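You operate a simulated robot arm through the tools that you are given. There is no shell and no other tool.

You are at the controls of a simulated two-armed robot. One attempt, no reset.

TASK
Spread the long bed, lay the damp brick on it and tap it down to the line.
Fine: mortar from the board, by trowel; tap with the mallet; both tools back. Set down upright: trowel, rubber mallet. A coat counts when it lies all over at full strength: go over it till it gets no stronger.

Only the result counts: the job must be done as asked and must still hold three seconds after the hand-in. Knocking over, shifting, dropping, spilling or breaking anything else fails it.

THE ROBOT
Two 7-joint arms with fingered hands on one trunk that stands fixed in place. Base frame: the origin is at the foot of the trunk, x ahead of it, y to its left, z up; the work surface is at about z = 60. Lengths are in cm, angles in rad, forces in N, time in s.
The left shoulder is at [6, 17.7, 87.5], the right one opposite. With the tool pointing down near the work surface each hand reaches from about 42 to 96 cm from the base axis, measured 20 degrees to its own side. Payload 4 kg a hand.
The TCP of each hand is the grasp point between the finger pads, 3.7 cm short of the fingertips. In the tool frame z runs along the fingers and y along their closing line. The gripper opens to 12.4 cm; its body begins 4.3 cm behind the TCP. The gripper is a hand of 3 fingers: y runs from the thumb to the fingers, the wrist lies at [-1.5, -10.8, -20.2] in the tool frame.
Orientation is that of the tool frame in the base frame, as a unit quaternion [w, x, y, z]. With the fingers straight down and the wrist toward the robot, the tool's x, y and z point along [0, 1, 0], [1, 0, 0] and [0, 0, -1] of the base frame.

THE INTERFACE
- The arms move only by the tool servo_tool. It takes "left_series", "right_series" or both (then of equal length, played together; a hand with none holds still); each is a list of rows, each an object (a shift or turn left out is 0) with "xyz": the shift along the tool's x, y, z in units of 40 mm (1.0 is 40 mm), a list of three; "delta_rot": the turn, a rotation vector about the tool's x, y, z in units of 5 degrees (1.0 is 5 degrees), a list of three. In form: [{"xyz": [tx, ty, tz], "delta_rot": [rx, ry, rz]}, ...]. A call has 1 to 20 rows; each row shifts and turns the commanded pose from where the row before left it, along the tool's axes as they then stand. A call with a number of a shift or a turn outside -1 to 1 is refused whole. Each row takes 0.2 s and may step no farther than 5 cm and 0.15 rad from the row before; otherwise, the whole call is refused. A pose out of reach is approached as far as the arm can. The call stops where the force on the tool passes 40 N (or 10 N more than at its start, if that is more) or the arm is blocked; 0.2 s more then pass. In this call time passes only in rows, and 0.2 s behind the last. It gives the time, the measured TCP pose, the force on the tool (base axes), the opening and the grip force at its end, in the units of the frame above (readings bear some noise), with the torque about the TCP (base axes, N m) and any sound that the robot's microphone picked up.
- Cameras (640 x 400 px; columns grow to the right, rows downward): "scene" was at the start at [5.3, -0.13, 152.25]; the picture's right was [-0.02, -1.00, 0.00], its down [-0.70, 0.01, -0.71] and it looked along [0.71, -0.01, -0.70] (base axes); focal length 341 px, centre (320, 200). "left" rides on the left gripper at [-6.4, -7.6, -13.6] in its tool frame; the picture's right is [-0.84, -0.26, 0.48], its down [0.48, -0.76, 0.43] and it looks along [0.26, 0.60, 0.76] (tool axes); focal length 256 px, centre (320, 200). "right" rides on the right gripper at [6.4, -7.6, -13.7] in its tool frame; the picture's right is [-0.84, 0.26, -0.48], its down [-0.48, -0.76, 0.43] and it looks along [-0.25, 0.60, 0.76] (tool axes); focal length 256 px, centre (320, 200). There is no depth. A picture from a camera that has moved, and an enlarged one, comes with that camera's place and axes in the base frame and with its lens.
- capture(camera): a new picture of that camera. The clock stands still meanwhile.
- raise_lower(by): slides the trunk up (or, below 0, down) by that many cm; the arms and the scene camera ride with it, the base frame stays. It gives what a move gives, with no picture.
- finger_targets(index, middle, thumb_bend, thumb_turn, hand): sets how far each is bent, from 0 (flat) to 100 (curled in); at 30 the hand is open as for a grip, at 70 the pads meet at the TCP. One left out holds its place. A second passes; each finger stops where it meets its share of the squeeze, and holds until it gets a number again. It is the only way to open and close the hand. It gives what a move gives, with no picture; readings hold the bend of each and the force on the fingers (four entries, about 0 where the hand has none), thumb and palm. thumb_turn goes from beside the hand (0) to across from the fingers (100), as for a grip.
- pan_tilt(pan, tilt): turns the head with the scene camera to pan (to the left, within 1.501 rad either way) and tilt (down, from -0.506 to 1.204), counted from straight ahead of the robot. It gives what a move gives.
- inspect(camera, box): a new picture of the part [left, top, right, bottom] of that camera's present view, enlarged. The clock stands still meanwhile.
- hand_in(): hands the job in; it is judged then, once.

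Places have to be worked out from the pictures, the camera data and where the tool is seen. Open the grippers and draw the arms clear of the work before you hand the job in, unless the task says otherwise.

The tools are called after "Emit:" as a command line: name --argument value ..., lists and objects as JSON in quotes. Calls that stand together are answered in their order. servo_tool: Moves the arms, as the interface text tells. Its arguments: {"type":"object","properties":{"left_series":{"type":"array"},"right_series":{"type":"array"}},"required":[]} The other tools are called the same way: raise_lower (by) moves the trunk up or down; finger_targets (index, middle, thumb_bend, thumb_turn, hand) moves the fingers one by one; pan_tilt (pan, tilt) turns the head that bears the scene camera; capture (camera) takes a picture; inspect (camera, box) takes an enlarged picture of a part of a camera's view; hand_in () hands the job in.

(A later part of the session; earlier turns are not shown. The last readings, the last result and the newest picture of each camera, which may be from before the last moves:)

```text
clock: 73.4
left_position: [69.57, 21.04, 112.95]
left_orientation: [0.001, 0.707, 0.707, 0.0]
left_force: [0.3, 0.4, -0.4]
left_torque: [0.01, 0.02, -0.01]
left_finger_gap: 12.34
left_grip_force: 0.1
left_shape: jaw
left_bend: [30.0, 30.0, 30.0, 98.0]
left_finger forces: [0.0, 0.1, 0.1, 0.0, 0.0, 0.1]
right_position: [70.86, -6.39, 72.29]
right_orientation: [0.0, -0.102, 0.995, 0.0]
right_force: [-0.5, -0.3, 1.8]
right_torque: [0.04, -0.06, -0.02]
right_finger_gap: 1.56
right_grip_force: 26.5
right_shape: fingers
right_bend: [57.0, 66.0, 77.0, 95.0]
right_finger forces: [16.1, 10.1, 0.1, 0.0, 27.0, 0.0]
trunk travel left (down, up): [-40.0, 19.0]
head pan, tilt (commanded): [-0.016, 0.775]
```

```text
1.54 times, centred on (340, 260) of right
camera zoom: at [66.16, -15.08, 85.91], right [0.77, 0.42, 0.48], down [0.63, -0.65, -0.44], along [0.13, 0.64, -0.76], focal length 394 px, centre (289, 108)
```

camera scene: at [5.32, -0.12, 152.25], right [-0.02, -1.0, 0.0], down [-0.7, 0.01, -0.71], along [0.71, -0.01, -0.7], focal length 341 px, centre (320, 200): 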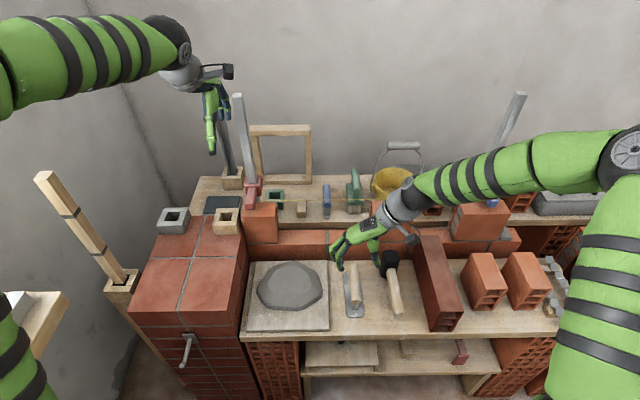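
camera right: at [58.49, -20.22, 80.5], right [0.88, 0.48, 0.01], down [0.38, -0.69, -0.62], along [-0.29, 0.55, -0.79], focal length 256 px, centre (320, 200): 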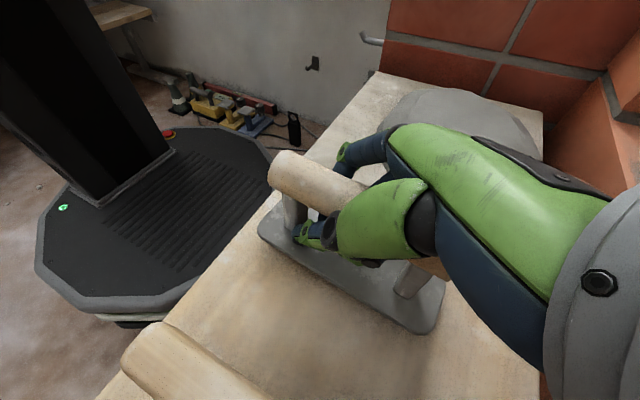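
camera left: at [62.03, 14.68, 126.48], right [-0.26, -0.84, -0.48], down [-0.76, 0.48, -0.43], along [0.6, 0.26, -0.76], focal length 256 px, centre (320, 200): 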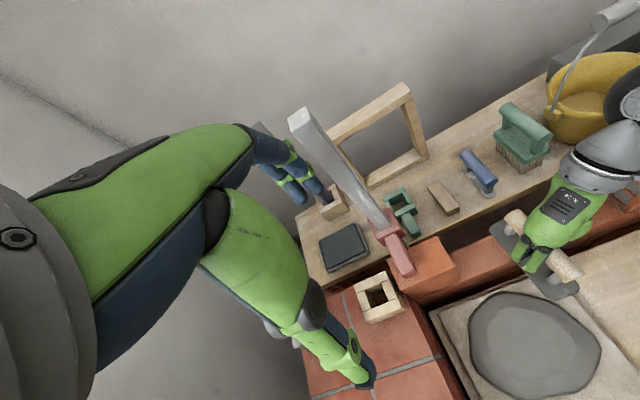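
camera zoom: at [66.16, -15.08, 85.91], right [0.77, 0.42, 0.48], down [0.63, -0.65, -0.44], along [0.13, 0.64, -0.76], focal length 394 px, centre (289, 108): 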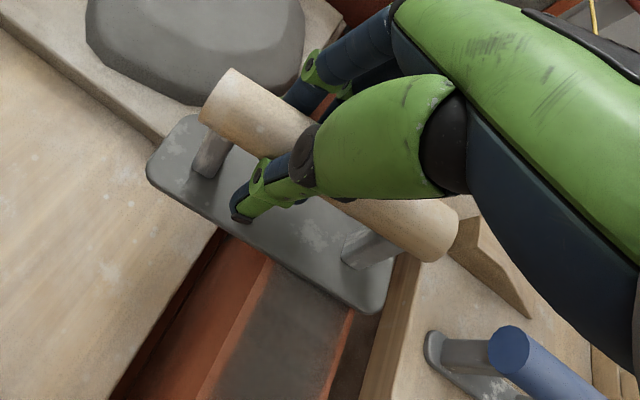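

The coat is clearly visible now on the right half (a touch on the middle brick set the right limit at TCP y≈-16.1). I sweep left to near the left brick (TCP y≈6.7).

Emit:
servo_tool --right_series '[{"xyz": [-0.05, 0.245, 0]}, {"xyz": [-0.05, 0.245, 0]}, {"xyz": [-0.05, 0.245, 0]}, {"xyz": [-0.05, 0.245, 0]}, {"xyz": [-0.05, 0.245, 0]}, {"xyz": [-0.05, 0.245, 0]}, {"xyz": [-0.05, 0.245, 0]}, {"xyz": [-0.05, 0.245, 0]}, {"xyz": [-0.05, 0.245, 0]}, {"xyz": [-0.05, 0.245, 0]}, {"xyz": [-0.05, 0.245, 0]}, {"xyz": [-0.05, 0.245, 0]}, {"xyz": [-0.05, 0.245, 0]}]'

Emit:
inspect --camera "scene" --box '[260, 190, 400, 275]'

Emit:
inspect --camera "right" --box '[180, 130, 500, 390]'

```text
clock: 76.2
left_position: [69.61, 21.03, 112.87]
left_orientation: [0.0, 0.707, 0.708, 0.001]
left_force: [-0.4, 0.1, 0.5]
left_torque: [0.03, -0.01, 0.0]
left_finger_gap: 12.36
left_grip_force: 0.1
left_shape: jaw
left_bend: [30.0, 30.0, 30.0, 98.0]
left_finger forces: [0.1, 0.0, 0.1, 0.0, 0.0, 0.0]
right_position: [70.92, 6.65, 72.23]
right_orientation: [-0.001, -0.102, 0.995, 0.0]
right_force: [-0.5, -1.7, 1.8]
right_torque: [0.01, -0.1, 0.0]
right_finger_gap: 1.56
right_grip_force: 26.5
right_shape: fingers
right_bend: [57.0, 66.0, 77.0, 95.0]
right_finger forces: [16.3, 9.6, 0.0, 0.0, 27.0, 0.1]
trunk travel left (down, up): [-40.0, 19.0]
head pan, tilt (commanded): [-0.016, 0.775]
```

```text
4.57 times, centred on (330, 232) of scene
camera zoom: at [5.29, -0.12, 152.25], right [-0.02, -1.0, 0.0], down [-0.7, 0.01, -0.71], along [0.71, -0.01, -0.7], focal length 1558 px, centre (274, 51)
```

zoom: 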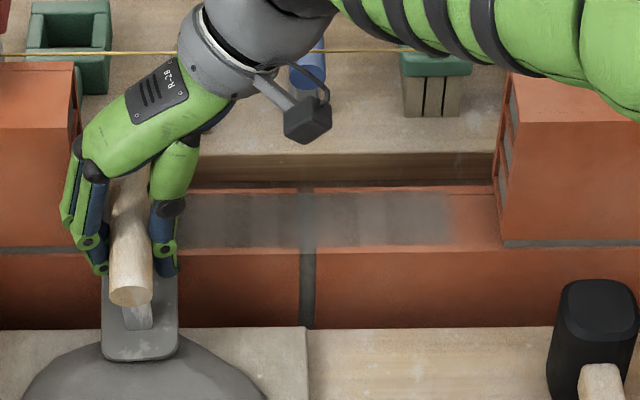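

```text
1.54 times, centred on (340, 260) of right
camera zoom: at [66.14, -2.05, 85.88], right [0.77, 0.42, 0.48], down [0.63, -0.65, -0.44], along [0.13, 0.64, -0.76], focal length 394 px, centre (289, 108)
```

zoom: 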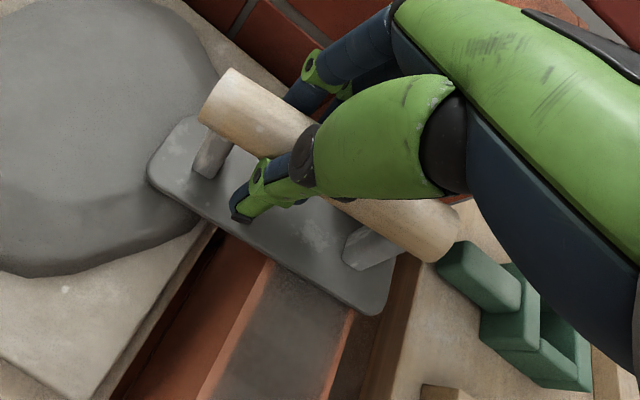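

The coat is getting stronger across the middle. I nudge left until near the left brick, then sweep all the way right.

Emit:
servo_tool --right_series '[{"xyz": [-0.02, 0.09, 0]}]'

Emit:
servo_tool --right_series '[{"xyz": [0.06, -0.295, 0]}, {"xyz": [0.06, -0.295, 0]}, {"xyz": [0.06, -0.295, 0]}, {"xyz": [0.06, -0.295, 0]}, {"xyz": [0.06, -0.295, 0]}, {"xyz": [0.06, -0.295, 0]}, {"xyz": [0.06, -0.295, 0]}, {"xyz": [0.06, -0.295, 0]}, {"xyz": [0.06, -0.295, 0]}, {"xyz": [0.06, -0.295, 0]}, {"xyz": [0.06, -0.295, 0]}, {"xyz": [0.06, -0.295, 0]}, {"xyz": [0.06, -0.295, 0]}, {"xyz": [0.06, -0.295, 0]}, {"xyz": [0.06, -0.295, 0]}, {"xyz": [0.06, -0.295, 0]}, {"xyz": [0.06, -0.295, 0]}, {"xyz": [0.06, -0.295, 0]}]'

Emit:
inspect --camera "scene" --box '[260, 190, 400, 275]'

Emit:
inspect --camera "right" --box '[180, 130, 500, 390]'

```text
clock: 76.6
left_position: [69.48, 21.05, 112.86]
left_orientation: [0.001, 0.707, 0.707, 0.0]
left_force: [-0.4, 0.2, -0.3]
left_torque: [0.01, 0.0, -0.02]
left_finger_gap: 12.35
left_grip_force: 0.1
left_shape: jaw
left_bend: [30.0, 30.0, 30.0, 98.0]
left_finger forces: [0.1, 0.0, 0.0, 0.0, 0.0, 0.0]
right_position: [70.88, 7.09, 72.19]
right_orientation: [-0.001, -0.101, 0.995, 0.0]
right_force: [0.0, -1.4, 0.9]
right_torque: [0.01, -0.03, -0.01]
right_finger_gap: 1.56
right_grip_force: 26.6
right_shape: fingers
right_bend: [57.0, 66.0, 77.0, 95.0]
right_finger forces: [16.4, 9.8, 0.0, 0.0, 27.0, 0.1]
trunk travel left (down, up): [-40.0, 19.0]
head pan, tilt (commanded): [-0.016, 0.775]
```

```text
clock: 80.4
left_position: [69.62, 21.05, 112.84]
left_orientation: [-0.001, 0.708, 0.707, 0.0]
left_force: [1.0, 0.2, 0.4]
left_torque: [0.02, 0.01, -0.03]
left_finger_gap: 12.33
left_grip_force: 0.1
left_shape: jaw
left_bend: [30.0, 30.0, 30.0, 98.0]
left_finger forces: [0.1, 0.0, 0.0, 0.0, 0.0, 0.0]
right_position: [70.98, -14.69, 72.24]
right_orientation: [-0.001, -0.1, 0.995, 0.0]
right_force: [0.1, 1.0, -1.2]
right_torque: [0.07, 0.02, 0.03]
right_finger_gap: 1.56
right_grip_force: 26.4
right_shape: fingers
right_bend: [57.0, 66.0, 77.0, 95.0]
right_finger forces: [15.4, 10.9, 0.0, 0.0, 26.1, 0.0]
trunk travel left (down, up): [-40.0, 19.0]
head pan, tilt (commanded): [-0.016, 0.775]
```

```text
4.57 times, centred on (330, 232) of scene
camera zoom: at [5.31, -0.14, 152.25], right [-0.02, -1.0, 0.0], down [-0.7, 0.01, -0.71], along [0.71, -0.01, -0.7], focal length 1558 px, centre (274, 51)
```

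zoom: 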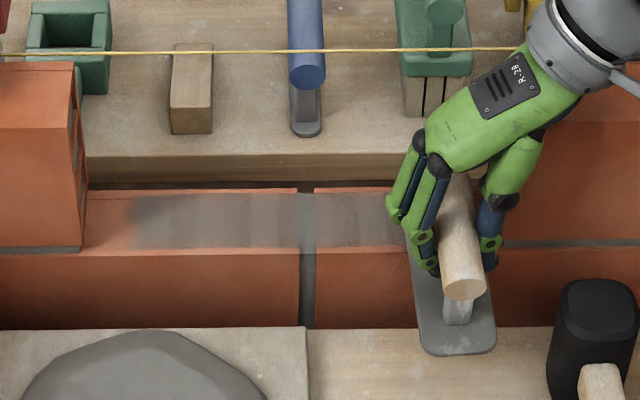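

```text
1.54 times, centred on (340, 260) of right
camera zoom: at [66.21, -23.43, 85.91], right [0.77, 0.42, 0.48], down [0.63, -0.65, -0.44], along [0.13, 0.64, -0.76], focal length 394 px, centre (289, 108)
```

zoom: 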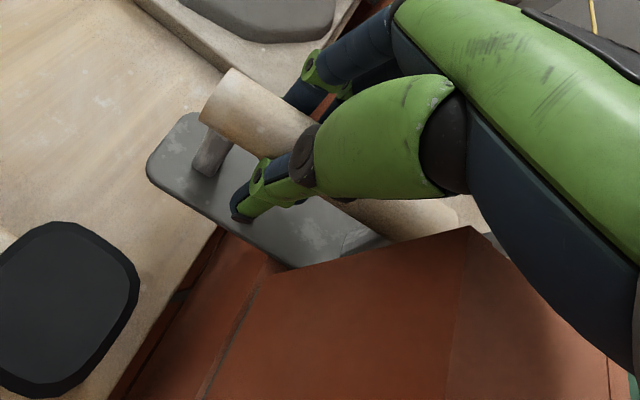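

The coat zone shows its ends now: about y -14.5 to 9.5, inset from the brick faces. I press a hair more and keep sweeping left.

Emit:
servo_tool --right_series '[{"xyz": [-0.055, 0.27, 0.02]}, {"xyz": [-0.055, 0.27, 0]}, {"xyz": [-0.055, 0.27, 0]}, {"xyz": [-0.055, 0.27, 0]}, {"xyz": [-0.055, 0.27, 0]}, {"xyz": [-0.055, 0.27, 0]}, {"xyz": [-0.055, 0.27, 0]}, {"xyz": [-0.055, 0.27, 0]}, {"xyz": [-0.055, 0.27, 0]}, {"xyz": [-0.055, 0.27, 0]}, {"xyz": [-0.055, 0.27, 0]}, {"xyz": [-0.055, 0.27, 0]}, {"xyz": [-0.055, 0.27, 0]}, {"xyz": [-0.055, 0.27, 0]}, {"xyz": [-0.055, 0.27, 0]}, {"xyz": [-0.055, 0.27, 0]}, {"xyz": [-0.055, 0.27, 0]}, {"xyz": [-0.055, 0.27, 0]}]'

Emit:
inspect --camera "scene" --box '[260, 190, 400, 275]'

Emit:
inspect --camera "right" --box '[180, 130, 500, 390]'

```text
clock: 84.2
left_position: [69.52, 20.98, 112.99]
left_orientation: [0.0, 0.706, 0.708, -0.001]
left_force: [0.1, 0.0, -1.2]
left_torque: [0.01, -0.01, 0.02]
left_finger_gap: 12.38
left_grip_force: 0.0
left_shape: jaw
left_bend: [30.0, 30.0, 30.0, 98.0]
left_finger forces: [0.0, 0.0, 0.0, 0.1, 0.0, 0.0]
right_position: [70.84, 5.26, 72.23]
right_orientation: [-0.001, -0.101, 0.995, 0.0]
right_force: [0.3, 0.1, 0.9]
right_torque: [0.03, -0.01, -0.01]
right_finger_gap: 1.53
right_grip_force: 26.7
right_shape: fingers
right_bend: [57.0, 66.0, 77.0, 95.0]
right_finger forces: [16.3, 10.0, 0.1, 0.1, 26.4, 0.0]
trunk travel left (down, up): [-40.0, 19.0]
head pan, tilt (commanded): [-0.016, 0.775]
```

```text
4.57 times, centred on (330, 232) of scene
camera zoom: at [5.3, -0.12, 152.25], right [-0.02, -1.0, 0.0], down [-0.7, 0.01, -0.71], along [0.71, -0.01, -0.7], focal length 1558 px, centre (274, 51)
```

zoom: 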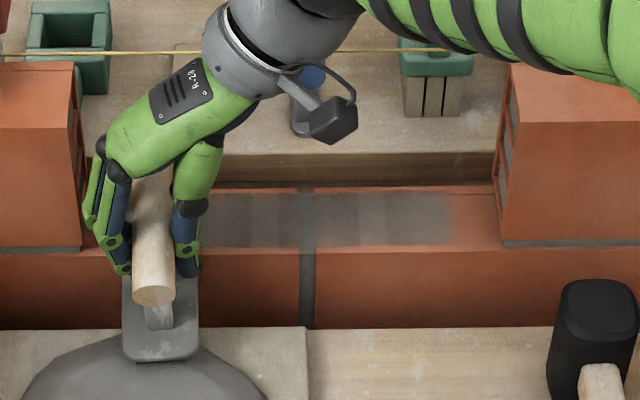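

```text
1.54 times, centred on (340, 260) of right
camera zoom: at [66.13, -3.52, 85.84], right [0.77, 0.42, 0.48], down [0.63, -0.65, -0.44], along [0.13, 0.64, -0.76], focal length 394 px, centre (289, 108)
```

zoom: 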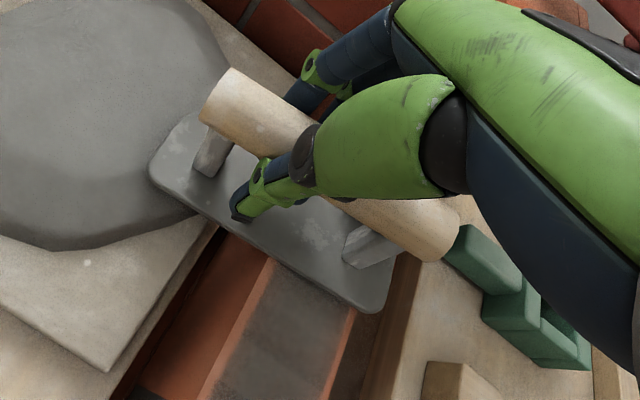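

The load seems used up, so I go back for more: lift, retract over the heap and lower to just above it.

Emit:
servo_tool --right_series '[{"xyz": [0, 0, -0.5]}, {"xyz": [0.745, 0.2275, 0]}, {"xyz": [0.745, 0.2275, 0]}, {"xyz": [0.745, 0.2275, 0]}, {"xyz": [0.745, 0.2275, 0]}, {"xyz": [0, 0, 0.55]}, {"xyz": [0, 0, 0.1]}]'

Emit:
servo_tool --right_series '[{"xyz": [0, 0, 0.06]}]'

Emit:
servo_tool --right_series '[{"xyz": [0, 0, 0.05]}]'

Emit:
inspect --camera "right" --box '[180, 130, 500, 390]'

Emit:
inspect --camera "scene" --box '[260, 190, 400, 275]'

```text
clock: 85.8
left_position: [69.65, 21.01, 112.9]
left_orientation: [0.0, 0.707, 0.707, 0.0]
left_force: [0.0, 0.0, 0.1]
left_torque: [0.01, -0.02, 0.01]
left_finger_gap: 12.37
left_grip_force: 0.0
left_shape: jaw
left_bend: [30.0, 30.0, 30.0, 98.0]
left_finger forces: [0.0, 0.0, 0.0, 0.1, 0.0, 0.2]
right_position: [58.45, 6.35, 71.39]
right_orientation: [-0.001, -0.101, 0.995, 0.0]
right_force: [-0.6, 0.2, -2.1]
right_torque: [-0.01, 0.03, 0.01]
right_finger_gap: 1.5
right_grip_force: 26.8
right_shape: fingers
right_bend: [57.0, 66.0, 77.0, 95.0]
right_finger forces: [16.0, 11.7, 0.0, 0.0, 25.9, 0.1]
trunk travel left (down, up): [-40.0, 19.0]
head pan, tilt (commanded): [-0.016, 0.775]
```

```text
clock: 86.2
left_position: [69.57, 21.02, 112.89]
left_orientation: [0.0, 0.707, 0.707, 0.0]
left_force: [0.0, -0.8, 0.5]
left_torque: [0.02, -0.03, 0.0]
left_finger_gap: 12.34
left_grip_force: 0.0
left_shape: jaw
left_bend: [30.0, 30.0, 30.0, 98.0]
left_finger forces: [0.0, 0.0, 0.0, 0.1, 0.0, 0.0]
right_position: [58.51, 6.33, 71.31]
right_orientation: [-0.001, -0.1, 0.995, 0.0]
right_force: [0.6, -0.1, -2.5]
right_torque: [-0.01, 0.04, -0.01]
right_finger_gap: 1.53
right_grip_force: 26.6
right_shape: fingers
right_bend: [57.0, 66.0, 77.0, 95.0]
right_finger forces: [15.9, 11.8, 0.0, 0.1, 25.9, 0.1]
trunk travel left (down, up): [-40.0, 19.0]
head pan, tilt (commanded): [-0.016, 0.775]
```

```text
clock: 86.6
left_position: [69.56, 21.03, 112.89]
left_orientation: [0.0, 0.707, 0.707, 0.0]
left_force: [-0.6, 0.1, 0.2]
left_torque: [0.0, 0.0, 0.02]
left_finger_gap: 12.35
left_grip_force: 0.0
left_shape: jaw
left_bend: [30.0, 30.0, 30.0, 98.0]
left_finger forces: [0.0, 0.1, 0.0, 0.0, 0.0, 0.0]
right_position: [58.61, 6.45, 71.06]
right_orientation: [0.0, -0.101, 0.995, 0.0]
right_force: [1.3, -0.2, 2.2]
right_torque: [0.03, 0.09, 0.0]
right_finger_gap: 1.52
right_grip_force: 26.5
right_shape: fingers
right_bend: [57.0, 66.0, 77.0, 96.0]
right_finger forces: [14.3, 11.7, 0.1, 0.0, 26.2, 0.0]
trunk travel left (down, up): [-40.0, 19.0]
head pan, tilt (commanded): [-0.016, 0.775]
```

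```text
1.54 times, centred on (340, 260) of right
camera zoom: at [53.79, -2.37, 84.82], right [0.77, 0.42, 0.48], down [0.63, -0.65, -0.44], along [0.13, 0.64, -0.76], focal length 394 px, centre (289, 108)
```

zoom: 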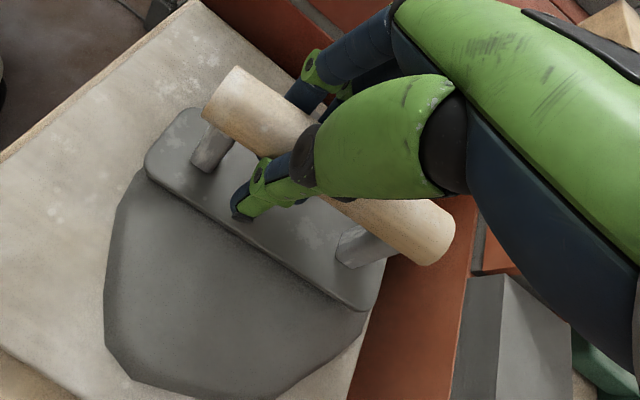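

```text
4.57 times, centred on (330, 232) of scene
camera zoom: at [5.31, -0.13, 152.26], right [-0.02, -1.0, 0.0], down [-0.7, 0.01, -0.71], along [0.71, -0.01, -0.7], focal length 1558 px, centre (274, 51)
```

zoom: 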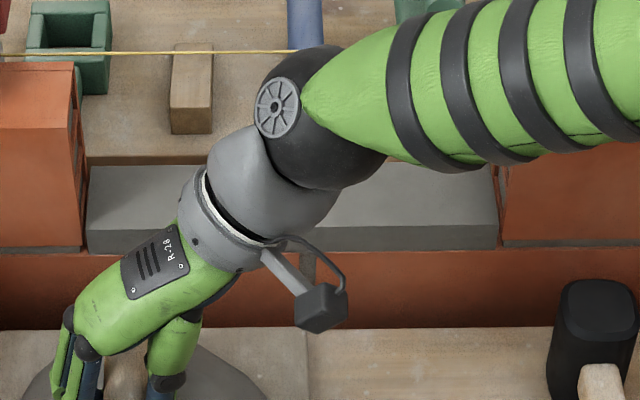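

A thick grey mortar bed has appeared filling the whole gap. I lift off the heap and move the hand aside to look at it properly.

Emit:
servo_tool --right_series '[{"xyz": [0, 0, -0.5]}, {"xyz": [0, 0, -0.8]}, {"xyz": [0.8, -0.4, 0]}, {"xyz": [0.8, -0.4, 0]}]'

Emit:
capture --camera "scene"

Emit:
inspect --camera "scene" --box '[250, 180, 410, 280]'

Emit:
inspect --camera "left" --box '[400, 100, 640, 320]'

```text
clock: 87.6
left_position: [69.52, 21.12, 112.86]
left_orientation: [0.0, 0.707, 0.707, 0.0]
left_force: [-0.5, 0.4, 0.2]
left_torque: [0.02, -0.03, -0.01]
left_finger_gap: 12.36
left_grip_force: 0.0
left_shape: jaw
left_bend: [30.0, 30.0, 30.0, 98.0]
left_finger forces: [0.0, 0.0, 0.0, 0.0, 0.1, 0.0]
right_position: [52.84, 1.88, 76.5]
right_orientation: [-0.001, -0.102, 0.995, 0.0]
right_force: [-0.6, 0.3, -1.7]
right_torque: [-0.02, 0.02, 0.01]
right_finger_gap: 1.5
right_grip_force: 26.9
right_shape: fingers
right_bend: [57.0, 66.0, 77.0, 95.0]
right_finger forces: [16.0, 11.8, 0.1, 0.0, 25.9, 0.1]
trunk travel left (down, up): [-40.0, 19.0]
head pan, tilt (commanded): [-0.016, 0.775]
```

```text
taken
camera scene: at [5.3, -0.15, 152.25], right [-0.02, -1.0, 0.0], down [-0.7, 0.01, -0.71], along [0.71, -0.01, -0.7], focal length 341 px, centre (320, 200)
```

scene: 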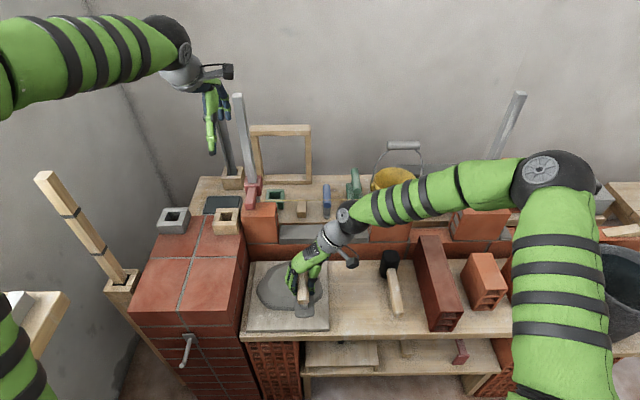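

```text
4.00 times, centred on (330, 230) of scene
camera zoom: at [5.3, -0.15, 152.25], right [-0.02, -1.0, 0.0], down [-0.7, 0.01, -0.71], along [0.71, -0.01, -0.7], focal length 1364 px, centre (280, 80)
```

zoom: 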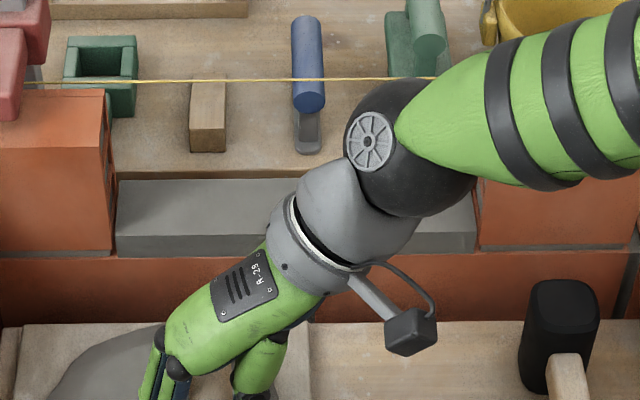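

```text
1.82 times, centred on (520, 210) of left
camera zoom: at [61.97, 14.68, 126.52], right [-0.26, -0.84, -0.48], down [-0.76, 0.48, -0.43], along [0.6, 0.26, -0.76], focal length 465 px, centre (-44, 182)
```

zoom: 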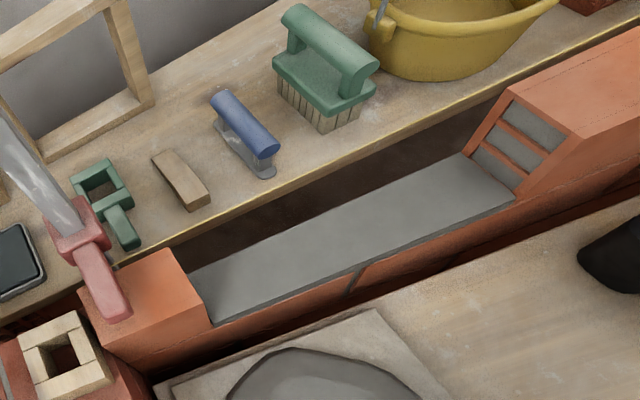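

The bed is complete: a uniform mortar slab over the whole gap, top at about z 68. Now I take the trowel home (blade centre at (58.3, -10.9), yaw 0).

Emit:
servo_tool --right_series '[{"xyz": [-0.068, -0.95, 0], "delta_rot": [0, 0, 0.2]}, {"xyz": [-0.068, -0.95, 0], "delta_rot": [0, 0, 0.2]}, {"xyz": [-0.068, -0.95, 0]}, {"xyz": [-0.068, -0.95, 0]}, {"xyz": [0, 0, 0.6]}, {"xyz": [0, 0, 0.6]}]'

Emit:
inspect --camera "scene" --box '[310, 220, 430, 330]'

Emit:
inspect --camera "right" --box '[180, 130, 500, 390]'

```text
clock: 89.0
left_position: [69.62, 21.04, 112.88]
left_orientation: [0.0, 0.707, 0.707, 0.0]
left_force: [0.5, -0.3, 0.5]
left_torque: [-0.03, -0.03, 0.02]
left_finger_gap: 12.36
left_grip_force: 0.2
left_shape: jaw
left_bend: [30.0, 30.0, 30.0, 98.0]
left_finger forces: [0.0, 0.1, 0.0, 0.1, 0.0, 0.0]
right_position: [56.72, -12.89, 71.63]
right_orientation: [-0.001, -0.084, 0.996, 0.0]
right_force: [0.0, 0.1, -2.6]
right_torque: [-0.04, 0.0, 0.0]
right_finger_gap: 1.52
right_grip_force: 26.6
right_shape: fingers
right_bend: [57.0, 66.0, 77.0, 95.0]
right_finger forces: [15.8, 11.9, 0.1, 0.1, 25.9, 0.0]
trunk travel left (down, up): [-40.0, 19.0]
head pan, tilt (commanded): [-0.016, 0.775]
```

```text
3.64 times, centred on (370, 275) of scene
camera zoom: at [5.35, -0.13, 152.25], right [-0.02, -1.0, 0.0], down [-0.7, 0.01, -0.71], along [0.71, -0.01, -0.7], focal length 1240 px, centre (138, -73)
```

zoom: 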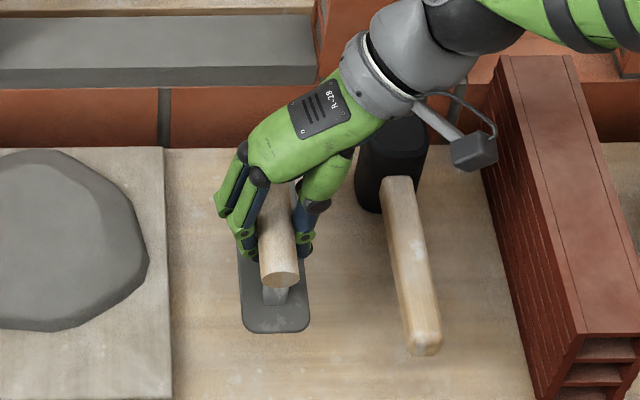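

```text
1.54 times, centred on (340, 260) of right
camera zoom: at [51.62, -21.4, 85.25], right [0.78, 0.39, 0.48], down [0.6, -0.67, -0.43], along [0.15, 0.63, -0.76], focal length 394 px, centre (289, 108)
```

zoom: 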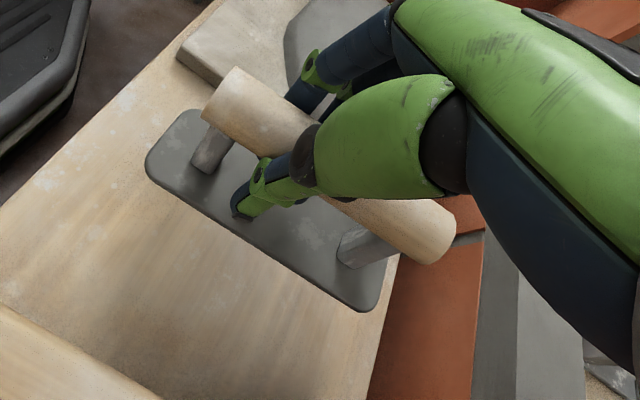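

The blade is over its home within a few millimetres. I correct yaw and y slightly and lower to the table.

Emit:
servo_tool --right_series '[{"xyz": [0, 0.08, 0.4], "delta_rot": [0, 0, -0.5]}, {"xyz": [0, 0, 0.4]}, {"xyz": [0, 0, 0.1]}]'

Emit:
servo_tool --right_series '[{"xyz": [0, 0, 0.08]}]'

Emit:
servo_tool --right_series '[{"xyz": [0, 0, 0.06]}]'

Emit:
inspect --camera "scene" --box '[330, 240, 410, 320]'

```text
clock: 89.8
left_position: [69.63, 21.03, 112.76]
left_orientation: [0.001, 0.707, 0.707, 0.0]
left_force: [0.6, -0.1, 0.1]
left_torque: [0.01, 0.0, 0.01]
left_finger_gap: 12.36
left_grip_force: 0.1
left_shape: jaw
left_bend: [30.0, 30.0, 30.0, 98.0]
left_finger forces: [0.0, 0.1, 0.0, 0.0, 0.0, 0.1]
right_position: [56.62, -12.49, 67.92]
right_orientation: [-0.001, -0.105, 0.994, 0.0]
right_force: [0.2, -0.7, -1.9]
right_torque: [-0.05, 0.02, 0.01]
right_finger_gap: 1.52
right_grip_force: 26.8
right_shape: fingers
right_bend: [57.0, 66.0, 77.0, 95.0]
right_finger forces: [16.0, 11.8, 0.0, 0.0, 25.8, 0.0]
trunk travel left (down, up): [-40.0, 19.0]
head pan, tilt (commanded): [-0.016, 0.775]
```

```text
clock: 90.2
left_position: [69.57, 21.0, 112.88]
left_orientation: [0.0, 0.707, 0.707, -0.001]
left_force: [0.8, -0.1, 0.5]
left_torque: [-0.01, 0.0, -0.01]
left_finger_gap: 12.35
left_grip_force: 0.0
left_shape: jaw
left_bend: [30.0, 30.0, 30.0, 98.0]
left_finger forces: [0.1, 0.1, 0.0, 0.0, 0.1, 0.0]
right_position: [56.6, -12.54, 67.72]
right_orientation: [-0.001, -0.105, 0.994, -0.001]
right_force: [-0.3, 0.2, -1.6]
right_torque: [-0.01, 0.03, 0.01]
right_finger_gap: 1.51
right_grip_force: 26.9
right_shape: fingers
right_bend: [57.0, 66.0, 77.0, 95.0]
right_finger forces: [15.8, 11.8, 0.1, 0.0, 25.9, 0.1]
trunk travel left (down, up): [-40.0, 19.0]
head pan, tilt (commanded): [-0.016, 0.775]
```

```text
clock: 90.6
left_position: [69.61, 21.1, 112.87]
left_orientation: [0.0, 0.707, 0.707, 0.0]
left_force: [-0.5, 0.1, -0.3]
left_torque: [-0.03, 0.0, -0.01]
left_finger_gap: 12.34
left_grip_force: 0.1
left_shape: jaw
left_bend: [30.0, 30.0, 30.0, 98.0]
left_finger forces: [0.1, 0.0, 0.1, 0.0, 0.1, 0.0]
right_position: [56.52, -12.56, 67.34]
right_orientation: [-0.001, -0.106, 0.994, 0.0]
right_force: [-0.7, -0.7, -3.1]
right_torque: [-0.04, 0.01, 0.03]
right_finger_gap: 1.52
right_grip_force: 26.8
right_shape: fingers
right_bend: [57.0, 66.0, 77.0, 95.0]
right_finger forces: [15.9, 11.8, 0.1, 0.0, 25.9, 0.0]
trunk travel left (down, up): [-40.0, 19.0]
head pan, tilt (commanded): [-0.016, 0.775]
```

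```text
5.00 times, centred on (370, 280) of scene
camera zoom: at [5.33, -0.13, 152.25], right [-0.02, -1.0, 0.0], down [-0.7, 0.01, -0.71], along [0.71, -0.01, -0.7], focal length 1705 px, centre (70, -200)
```

zoom: 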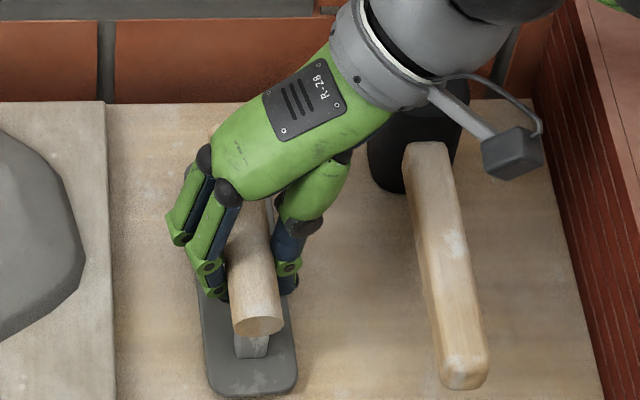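

The blade sits right over its home outline. Final millimetres down.

Emit:
servo_tool --right_series '[{"xyz": [0, 0, 0.05]}]'

Emit:
servo_tool --right_series '[{"xyz": [0, 0, 0.04]}]'

```text
clock: 91.0
left_position: [69.5, 21.17, 112.92]
left_orientation: [0.0, 0.707, 0.707, 0.0]
left_force: [0.2, 0.1, -0.6]
left_torque: [0.0, 0.01, -0.01]
left_finger_gap: 12.36
left_grip_force: 0.1
left_shape: jaw
left_bend: [30.0, 30.0, 30.0, 98.0]
left_finger forces: [0.0, 0.0, 0.0, 0.1, 0.0, 0.1]
right_position: [56.72, -12.65, 67.26]
right_orientation: [-0.001, -0.106, 0.994, 0.0]
right_force: [-0.2, 0.8, -3.2]
right_torque: [0.0, 0.01, 0.04]
right_finger_gap: 1.53
right_grip_force: 26.7
right_shape: fingers
right_bend: [57.0, 66.0, 77.0, 95.0]
right_finger forces: [15.8, 11.8, 0.0, 0.0, 26.0, 0.1]
trunk travel left (down, up): [-40.0, 19.0]
head pan, tilt (commanded): [-0.016, 0.775]
```

```text
clock: 91.4
left_position: [69.52, 21.04, 112.92]
left_orientation: [0.0, 0.707, 0.707, 0.0]
left_force: [-0.3, -0.9, -0.1]
left_torque: [0.0, 0.0, 0.01]
left_finger_gap: 12.39
left_grip_force: 0.0
left_shape: jaw
left_bend: [30.0, 30.0, 30.0, 98.0]
left_finger forces: [0.0, 0.1, 0.1, 0.1, 0.1, 0.1]
right_position: [56.62, -12.47, 66.99]
right_orientation: [0.0, -0.106, 0.994, 0.0]
right_force: [-0.2, -0.1, -2.0]
right_torque: [-0.03, 0.01, -0.01]
right_finger_gap: 1.5
right_grip_force: 26.6
right_shape: fingers
right_bend: [57.0, 66.0, 77.0, 95.0]
right_finger forces: [15.9, 11.8, 0.0, 0.1, 25.9, 0.0]
trunk travel left (down, up): [-40.0, 19.0]
head pan, tilt (commanded): [-0.016, 0.775]
```

Emit:
servo_tool --right_series '[{"xyz": [0, 0, 0.05]}]'

Emit:
servo_tool --right_series '[{"xyz": [0, 0, 0.04]}]'

```text
clock: 91.8
left_position: [69.42, 20.99, 112.85]
left_orientation: [0.0, 0.707, 0.707, 0.0]
left_force: [-0.1, -0.1, -0.4]
left_torque: [0.04, -0.02, -0.04]
left_finger_gap: 12.36
left_grip_force: 0.0
left_shape: jaw
left_bend: [30.0, 30.0, 30.0, 98.0]
left_finger forces: [0.0, 0.1, 0.1, 0.0, 0.1, 0.1]
right_position: [56.67, -12.59, 66.88]
right_orientation: [-0.001, -0.106, 0.994, -0.001]
right_force: [1.5, 0.0, -1.3]
right_torque: [0.02, 0.08, 0.04]
right_finger_gap: 1.49
right_grip_force: 26.1
right_shape: fingers
right_bend: [57.0, 66.0, 77.0, 96.0]
right_finger forces: [14.6, 12.2, 0.1, 0.1, 25.7, 0.0]
trunk travel left (down, up): [-40.0, 19.0]
head pan, tilt (commanded): [-0.016, 0.775]
```

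```text
clock: 92.2
left_position: [69.46, 21.07, 112.86]
left_orientation: [0.0, 0.707, 0.707, 0.0]
left_force: [-0.2, -0.9, -0.1]
left_torque: [-0.01, -0.01, -0.01]
left_finger_gap: 12.37
left_grip_force: 0.1
left_shape: jaw
left_bend: [30.0, 30.0, 30.0, 98.0]
left_finger forces: [0.0, 0.0, 0.0, 0.0, 0.0, 0.0]
right_position: [56.68, -12.58, 66.65]
right_orientation: [-0.001, -0.105, 0.994, 0.001]
right_force: [0.7, -0.8, 0.9]
right_torque: [0.01, 0.1, 0.03]
right_finger_gap: 1.5
right_grip_force: 25.9
right_shape: fingers
right_bend: [57.0, 66.0, 77.0, 96.0]
right_finger forces: [13.8, 12.5, 0.1, 0.1, 25.9, 0.0]
trunk travel left (down, up): [-40.0, 19.0]
head pan, tilt (commanded): [-0.016, 0.775]
```

The trowel rests on the table. I open the hand.

Emit:
finger_targets --hand "right" --index 42 --middle 42 --thumb_bend 42

Emit:
inspect --camera "scene" --box '[330, 240, 410, 320]'

Emit:
inspect --camera "right" --box '[180, 130, 500, 390]'

```text
clock: 93.2
left_position: [69.64, 21.01, 112.88]
left_orientation: [0.0, 0.707, 0.708, 0.0]
left_force: [0.3, 0.2, 1.4]
left_torque: [0.0, 0.0, -0.02]
left_finger_gap: 12.36
left_grip_force: 0.0
left_shape: jaw
left_bend: [30.0, 30.0, 30.0, 98.0]
left_finger forces: [0.1, 0.0, 0.0, 0.1, 0.0, 0.0]
right_position: [56.58, -12.54, 66.68]
right_orientation: [-0.001, -0.106, 0.994, 0.0]
right_force: [0.4, 0.8, 0.3]
right_torque: [0.01, -0.05, 0.02]
right_finger_gap: 8.65
right_grip_force: 0.0
right_shape: fingers
right_bend: [42.0, 42.0, 42.0, 97.0]
right_finger forces: [0.0, 0.1, 0.0, 0.0, 0.0, 0.0]
trunk travel left (down, up): [-40.0, 19.0]
head pan, tilt (commanded): [-0.016, 0.775]
```

```text
5.00 times, centred on (370, 280) of scene
camera zoom: at [5.31, -0.12, 152.25], right [-0.02, -1.0, 0.0], down [-0.7, 0.01, -0.71], along [0.71, -0.01, -0.7], focal length 1705 px, centre (70, -200)
```

zoom: 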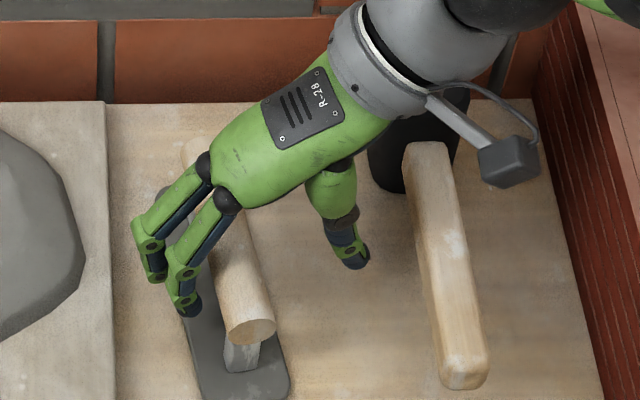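

```text
1.54 times, centred on (340, 260) of right
camera zoom: at [51.93, -21.3, 80.32], right [0.77, 0.43, 0.48], down [0.63, -0.64, -0.44], along [0.12, 0.64, -0.76], focal length 394 px, centre (289, 108)
```

zoom: 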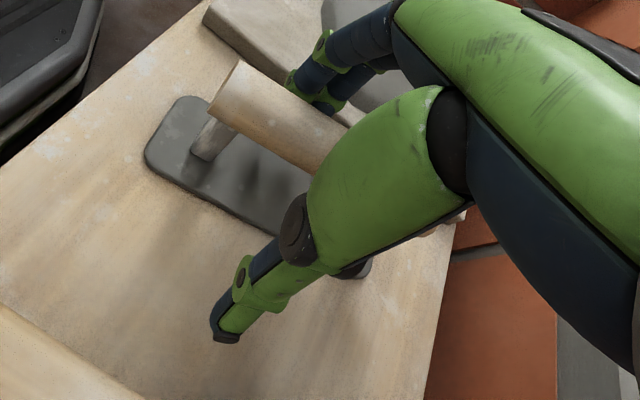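

Released. The trowel turned a little as the fingers opened; I raise the hand and look.

Emit:
servo_tool --right_series '[{"xyz": [0, 0, -0.5]}, {"xyz": [0, 0, -1]}, {"xyz": [0, 0, -1]}, {"xyz": [0, 0, -1]}]'

Emit:
inspect --camera "scene" --box '[320, 230, 420, 330]'

Emit:
inspect --camera "right" --box '[100, 130, 420, 390]'

```text
clock: 94.2
left_position: [69.61, 21.1, 112.86]
left_orientation: [0.0, 0.707, 0.707, -0.001]
left_force: [0.0, 1.5, 0.1]
left_torque: [0.01, -0.01, 0.0]
left_finger_gap: 12.33
left_grip_force: 0.1
left_shape: jaw
left_bend: [30.0, 30.0, 30.0, 98.0]
left_finger forces: [0.0, 0.1, 0.1, 0.0, 0.1, 0.0]
right_position: [56.52, -12.5, 80.67]
right_orientation: [-0.001, -0.107, 0.994, 0.0]
right_force: [0.7, 0.3, -0.1]
right_torque: [0.0, 0.03, 0.04]
right_finger_gap: 8.68
right_grip_force: 0.1
right_shape: fingers
right_bend: [42.0, 42.0, 42.0, 98.0]
right_finger forces: [0.1, 0.0, 0.0, 0.1, 0.0, 0.0]
trunk travel left (down, up): [-40.0, 19.0]
head pan, tilt (commanded): [-0.016, 0.775]
```

```text
4.00 times, centred on (370, 280) of scene
camera zoom: at [5.28, -0.11, 152.24], right [-0.02, -1.0, 0.0], down [-0.7, 0.01, -0.71], along [0.71, -0.01, -0.7], focal length 1364 px, centre (120, -120)
```

zoom: 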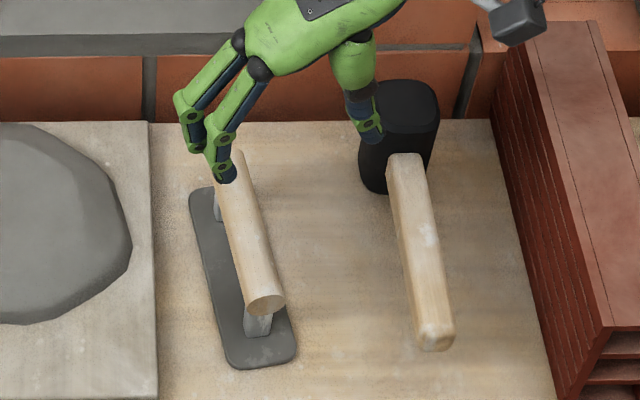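

```text
1.54 times, centred on (260, 260) of right
camera zoom: at [51.93, -21.22, 94.36], right [0.77, 0.43, 0.48], down [0.63, -0.64, -0.44], along [0.12, 0.64, -0.76], focal length 394 px, centre (412, 108)
```

zoom: 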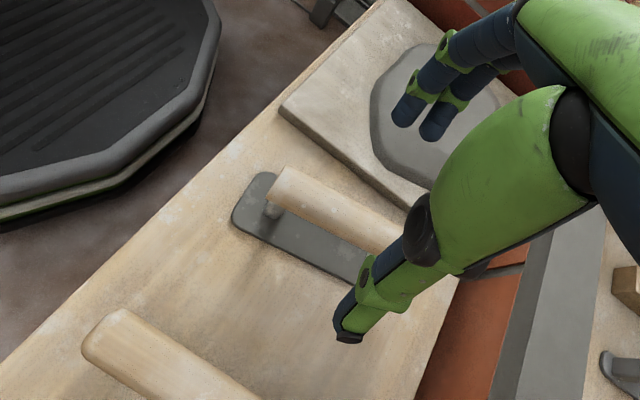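

The trowel stands upright at home (within about 1.5 cm). Next the damp brick: I turn the hand back to yaw 0 and move over the brick's centre (59.3, -34.6), opening fully.

Emit:
servo_tool --right_series '[{"xyz": [0, 0, -0.35], "delta_rot": [0, 0, 0.8]}, {"xyz": [0, 0, -0.35], "delta_rot": [0, 0, 0.8]}, {"xyz": [0, 0, -0.35], "delta_rot": [0, 0, 0.8]}, {"xyz": [-0.117, -0.92, 0]}, {"xyz": [-0.117, -0.92, 0]}, {"xyz": [-0.117, -0.92, 0]}, {"xyz": [-0.117, -0.92, 0]}, {"xyz": [-0.117, -0.92, 0]}, {"xyz": [-0.117, -0.92, 0]}]'

Emit:
finger_targets --hand "right" --index 33 --middle 33 --thumb_bend 33

Emit:
capture --camera "scene"

Emit:
inspect --camera "scene" --box '[370, 190, 510, 340]'

Emit:
capture --camera "right"

```text
clock: 96.2
left_position: [69.5, 21.1, 112.85]
left_orientation: [-0.001, 0.707, 0.707, 0.0]
left_force: [-0.1, 0.4, -0.8]
left_torque: [-0.02, 0.03, -0.06]
left_finger_gap: 12.38
left_grip_force: 0.0
left_shape: jaw
left_bend: [30.0, 30.0, 30.0, 98.0]
left_finger forces: [0.0, 0.0, 0.0, 0.0, 0.0, 0.0]
right_position: [59.52, -34.73, 84.96]
right_orientation: [-0.001, -0.001, 1.0, 0.0]
right_force: [0.3, -0.2, -0.5]
right_torque: [-0.02, -0.05, -0.04]
right_finger_gap: 8.7
right_grip_force: 0.1
right_shape: fingers
right_bend: [42.0, 42.0, 42.0, 98.0]
right_finger forces: [0.1, 0.0, 0.1, 0.0, 0.0, 0.0]
trunk travel left (down, up): [-40.0, 19.0]
head pan, tilt (commanded): [-0.016, 0.775]
```

```text
clock: 97.2
left_position: [69.55, 21.08, 112.83]
left_orientation: [-0.001, 0.707, 0.707, 0.0]
left_force: [0.0, -0.4, -1.0]
left_torque: [0.0, 0.01, 0.0]
left_finger_gap: 12.36
left_grip_force: 0.1
left_shape: jaw
left_bend: [30.0, 30.0, 30.0, 98.0]
left_finger forces: [0.0, 0.0, 0.1, 0.0, 0.0, 0.1]
right_position: [59.47, -34.73, 84.97]
right_orientation: [-0.001, -0.001, 1.0, 0.0]
right_force: [-0.8, -0.3, 0.2]
right_torque: [-0.01, 0.01, 0.01]
right_finger_gap: 11.45
right_grip_force: 0.0
right_shape: fingers
right_bend: [33.0, 33.0, 33.0, 98.0]
right_finger forces: [0.1, 0.0, 0.0, 0.1, 0.0, 0.1]
trunk travel left (down, up): [-40.0, 19.0]
head pan, tilt (commanded): [-0.016, 0.775]
```

```text
taken
camera scene: at [5.31, -0.13, 152.25], right [-0.02, -1.0, 0.0], down [-0.7, 0.01, -0.71], along [0.71, -0.01, -0.7], focal length 341 px, centre (320, 200)
```

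scene: 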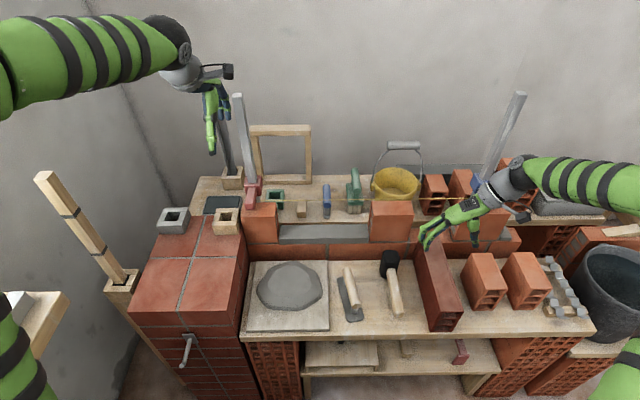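

```text
2.67 times, centred on (440, 265) of scene
camera zoom: at [5.31, -0.13, 152.25], right [-0.02, -1.0, 0.0], down [-0.7, 0.01, -0.71], along [0.71, -0.01, -0.7], focal length 909 px, centre (0, 27)
```

zoom: 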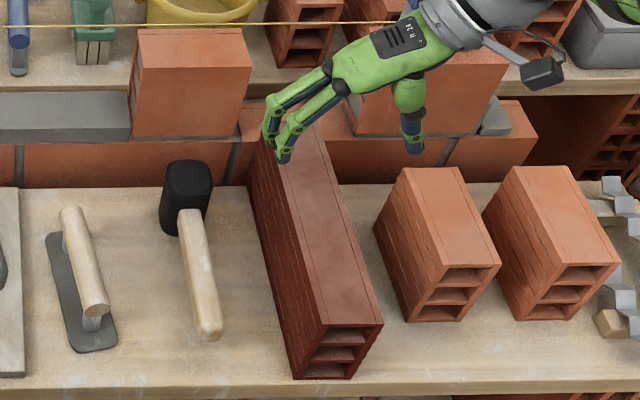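

```text
taken
camera right: at [53.07, -42.34, 98.6], right [0.84, 0.26, 0.48], down [0.48, -0.76, -0.43], along [0.25, 0.6, -0.76], focal length 256 px, centre (320, 200)
```

right: 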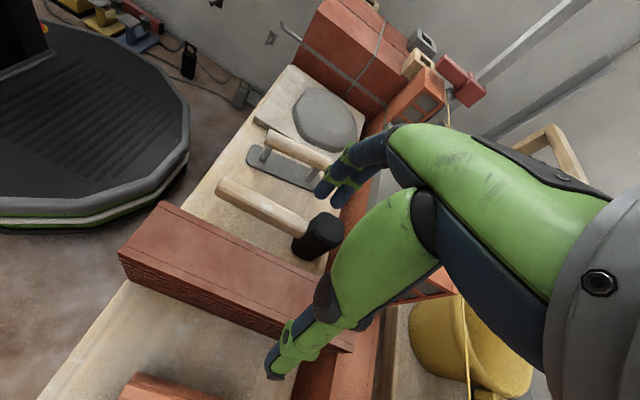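

Hand is over the brick with an 11.5 cm opening. I lower until the fingertips just straddle the brick's top and check.

Emit:
servo_tool --right_series '[{"xyz": [0, 0, 0.9]}, {"xyz": [0, 0, 0.9]}, {"xyz": [0, 0, 0.9]}, {"xyz": [0, 0, 0.4]}]'

Emit:
inspect --camera "scene" --box '[390, 210, 500, 330]'

Emit:
capture --camera "right"

```text
clock: 98.2
left_position: [69.46, 21.07, 112.74]
left_orientation: [0.0, 0.707, 0.707, -0.001]
left_force: [-0.9, 0.6, -0.9]
left_torque: [0.0, -0.03, -0.02]
left_finger_gap: 12.34
left_grip_force: 0.0
left_shape: jaw
left_bend: [30.0, 30.0, 30.0, 98.0]
left_finger forces: [0.0, 0.0, 0.0, 0.0, 0.0, 0.0]
right_position: [59.48, -34.65, 72.41]
right_orientation: [0.0, -0.001, 1.0, 0.0]
right_force: [-0.4, 0.1, 0.1]
right_torque: [-0.02, -0.02, -0.02]
right_finger_gap: 11.43
right_grip_force: 0.0
right_shape: fingers
right_bend: [33.0, 33.0, 33.0, 98.0]
right_finger forces: [0.1, 0.0, 0.0, 0.0, 0.0, 0.1]
trunk travel left (down, up): [-40.0, 19.0]
head pan, tilt (commanded): [-0.016, 0.775]
```

```text
3.33 times, centred on (445, 270) of scene
camera zoom: at [5.33, -0.14, 152.25], right [-0.02, -1.0, 0.0], down [-0.7, 0.01, -0.71], along [0.71, -0.01, -0.7], focal length 1136 px, centre (-97, -33)
```

zoom: 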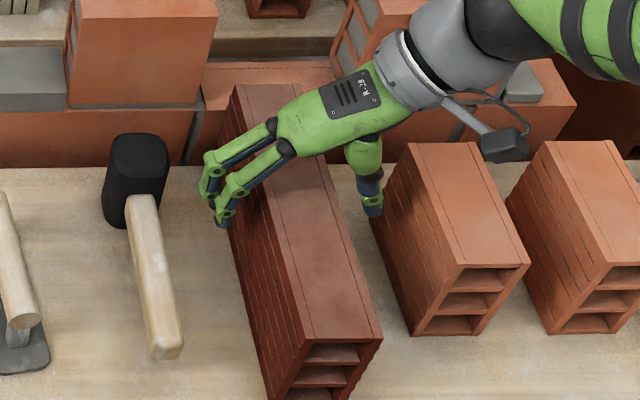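

```text
taken
camera right: at [53.14, -42.25, 86.08], right [0.84, 0.26, 0.48], down [0.48, -0.76, -0.43], along [0.25, 0.6, -0.76], focal length 256 px, centre (320, 200)
```

right: 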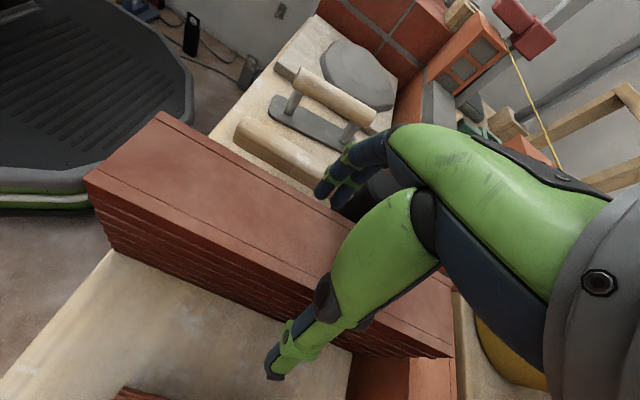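

Centred well. I go down 4 cm more so the pads cover the upper faces, then close on the brick in two stages.

Emit:
servo_tool --right_series '[{"xyz": [0, 0, 0.5]}, {"xyz": [0, 0, 0.5]}]'

Emit:
finger_targets --hand "right" --index 48 --middle 48 --thumb_bend 48

Emit:
inspect --camera "scene" --box '[390, 210, 500, 330]'

Emit:
capture --camera "right"

```text
clock: 98.8
left_position: [69.47, 21.16, 112.76]
left_orientation: [0.0, 0.707, 0.707, 0.0]
left_force: [-0.4, 0.4, -0.6]
left_torque: [0.01, 0.01, 0.01]
left_finger_gap: 12.35
left_grip_force: 0.1
left_shape: jaw
left_bend: [30.0, 30.0, 30.0, 98.0]
left_finger forces: [0.0, 0.0, 0.0, 0.0, 0.0, 0.0]
right_position: [59.54, -34.69, 68.55]
right_orientation: [-0.001, 0.0, 1.0, 0.001]
right_force: [-0.5, -0.7, -0.5]
right_torque: [-0.01, -0.01, -0.02]
right_finger_gap: 11.37
right_grip_force: 0.1
right_shape: fingers
right_bend: [33.0, 33.0, 33.0, 98.0]
right_finger forces: [0.0, 0.0, 0.0, 0.1, 0.0, 0.0]
trunk travel left (down, up): [-40.0, 19.0]
head pan, tilt (commanded): [-0.016, 0.775]
```

```text
clock: 99.8
left_position: [69.56, 21.11, 112.98]
left_orientation: [0.0, 0.707, 0.707, 0.001]
left_force: [-0.4, 0.3, 0.2]
left_torque: [0.02, 0.0, -0.01]
left_finger_gap: 12.33
left_grip_force: 0.0
left_shape: jaw
left_bend: [30.0, 30.0, 30.0, 98.0]
left_finger forces: [0.1, 0.0, 0.0, 0.1, 0.0, 0.0]
right_position: [59.56, -34.71, 68.68]
right_orientation: [0.0, -0.001, 1.0, 0.0]
right_force: [4.9, -6.5, 12.3]
right_torque: [0.11, 0.2, -0.01]
right_finger_gap: 7.55
right_grip_force: 10.3
right_shape: fingers
right_bend: [46.0, 47.0, 46.0, 98.0]
right_finger forces: [4.9, 1.2, 0.0, 0.0, 13.8, 0.1]
trunk travel left (down, up): [-40.0, 19.0]
head pan, tilt (commanded): [-0.016, 0.775]
```

```text
3.33 times, centred on (445, 270) of scene
camera zoom: at [5.27, -0.13, 152.26], right [-0.02, -1.0, 0.0], down [-0.7, 0.01, -0.71], along [0.71, -0.01, -0.7], focal length 1136 px, centre (-97, -33)
```

zoom: 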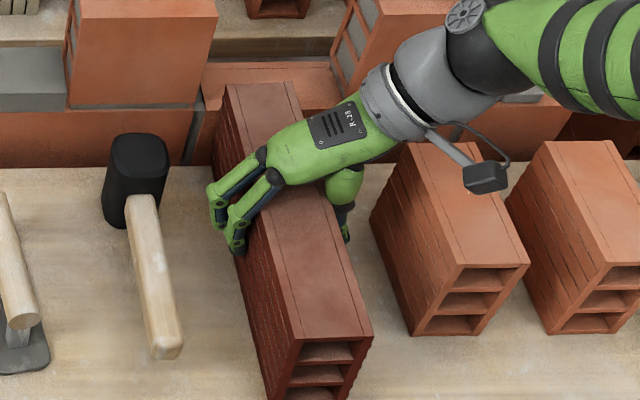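

```text
taken
camera right: at [53.14, -42.3, 82.21], right [0.84, 0.26, 0.48], down [0.48, -0.76, -0.43], along [0.25, 0.6, -0.76], focal length 256 px, centre (320, 200)
```

right: 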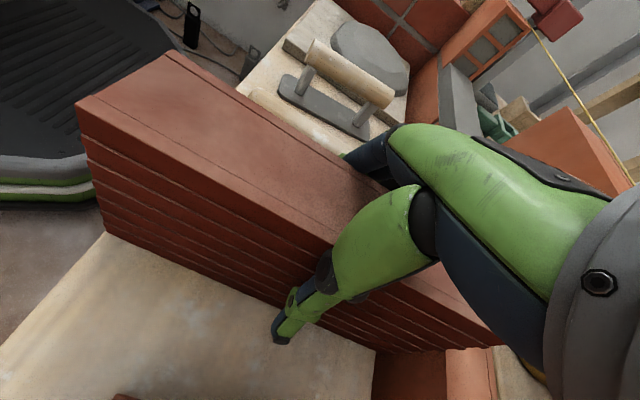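

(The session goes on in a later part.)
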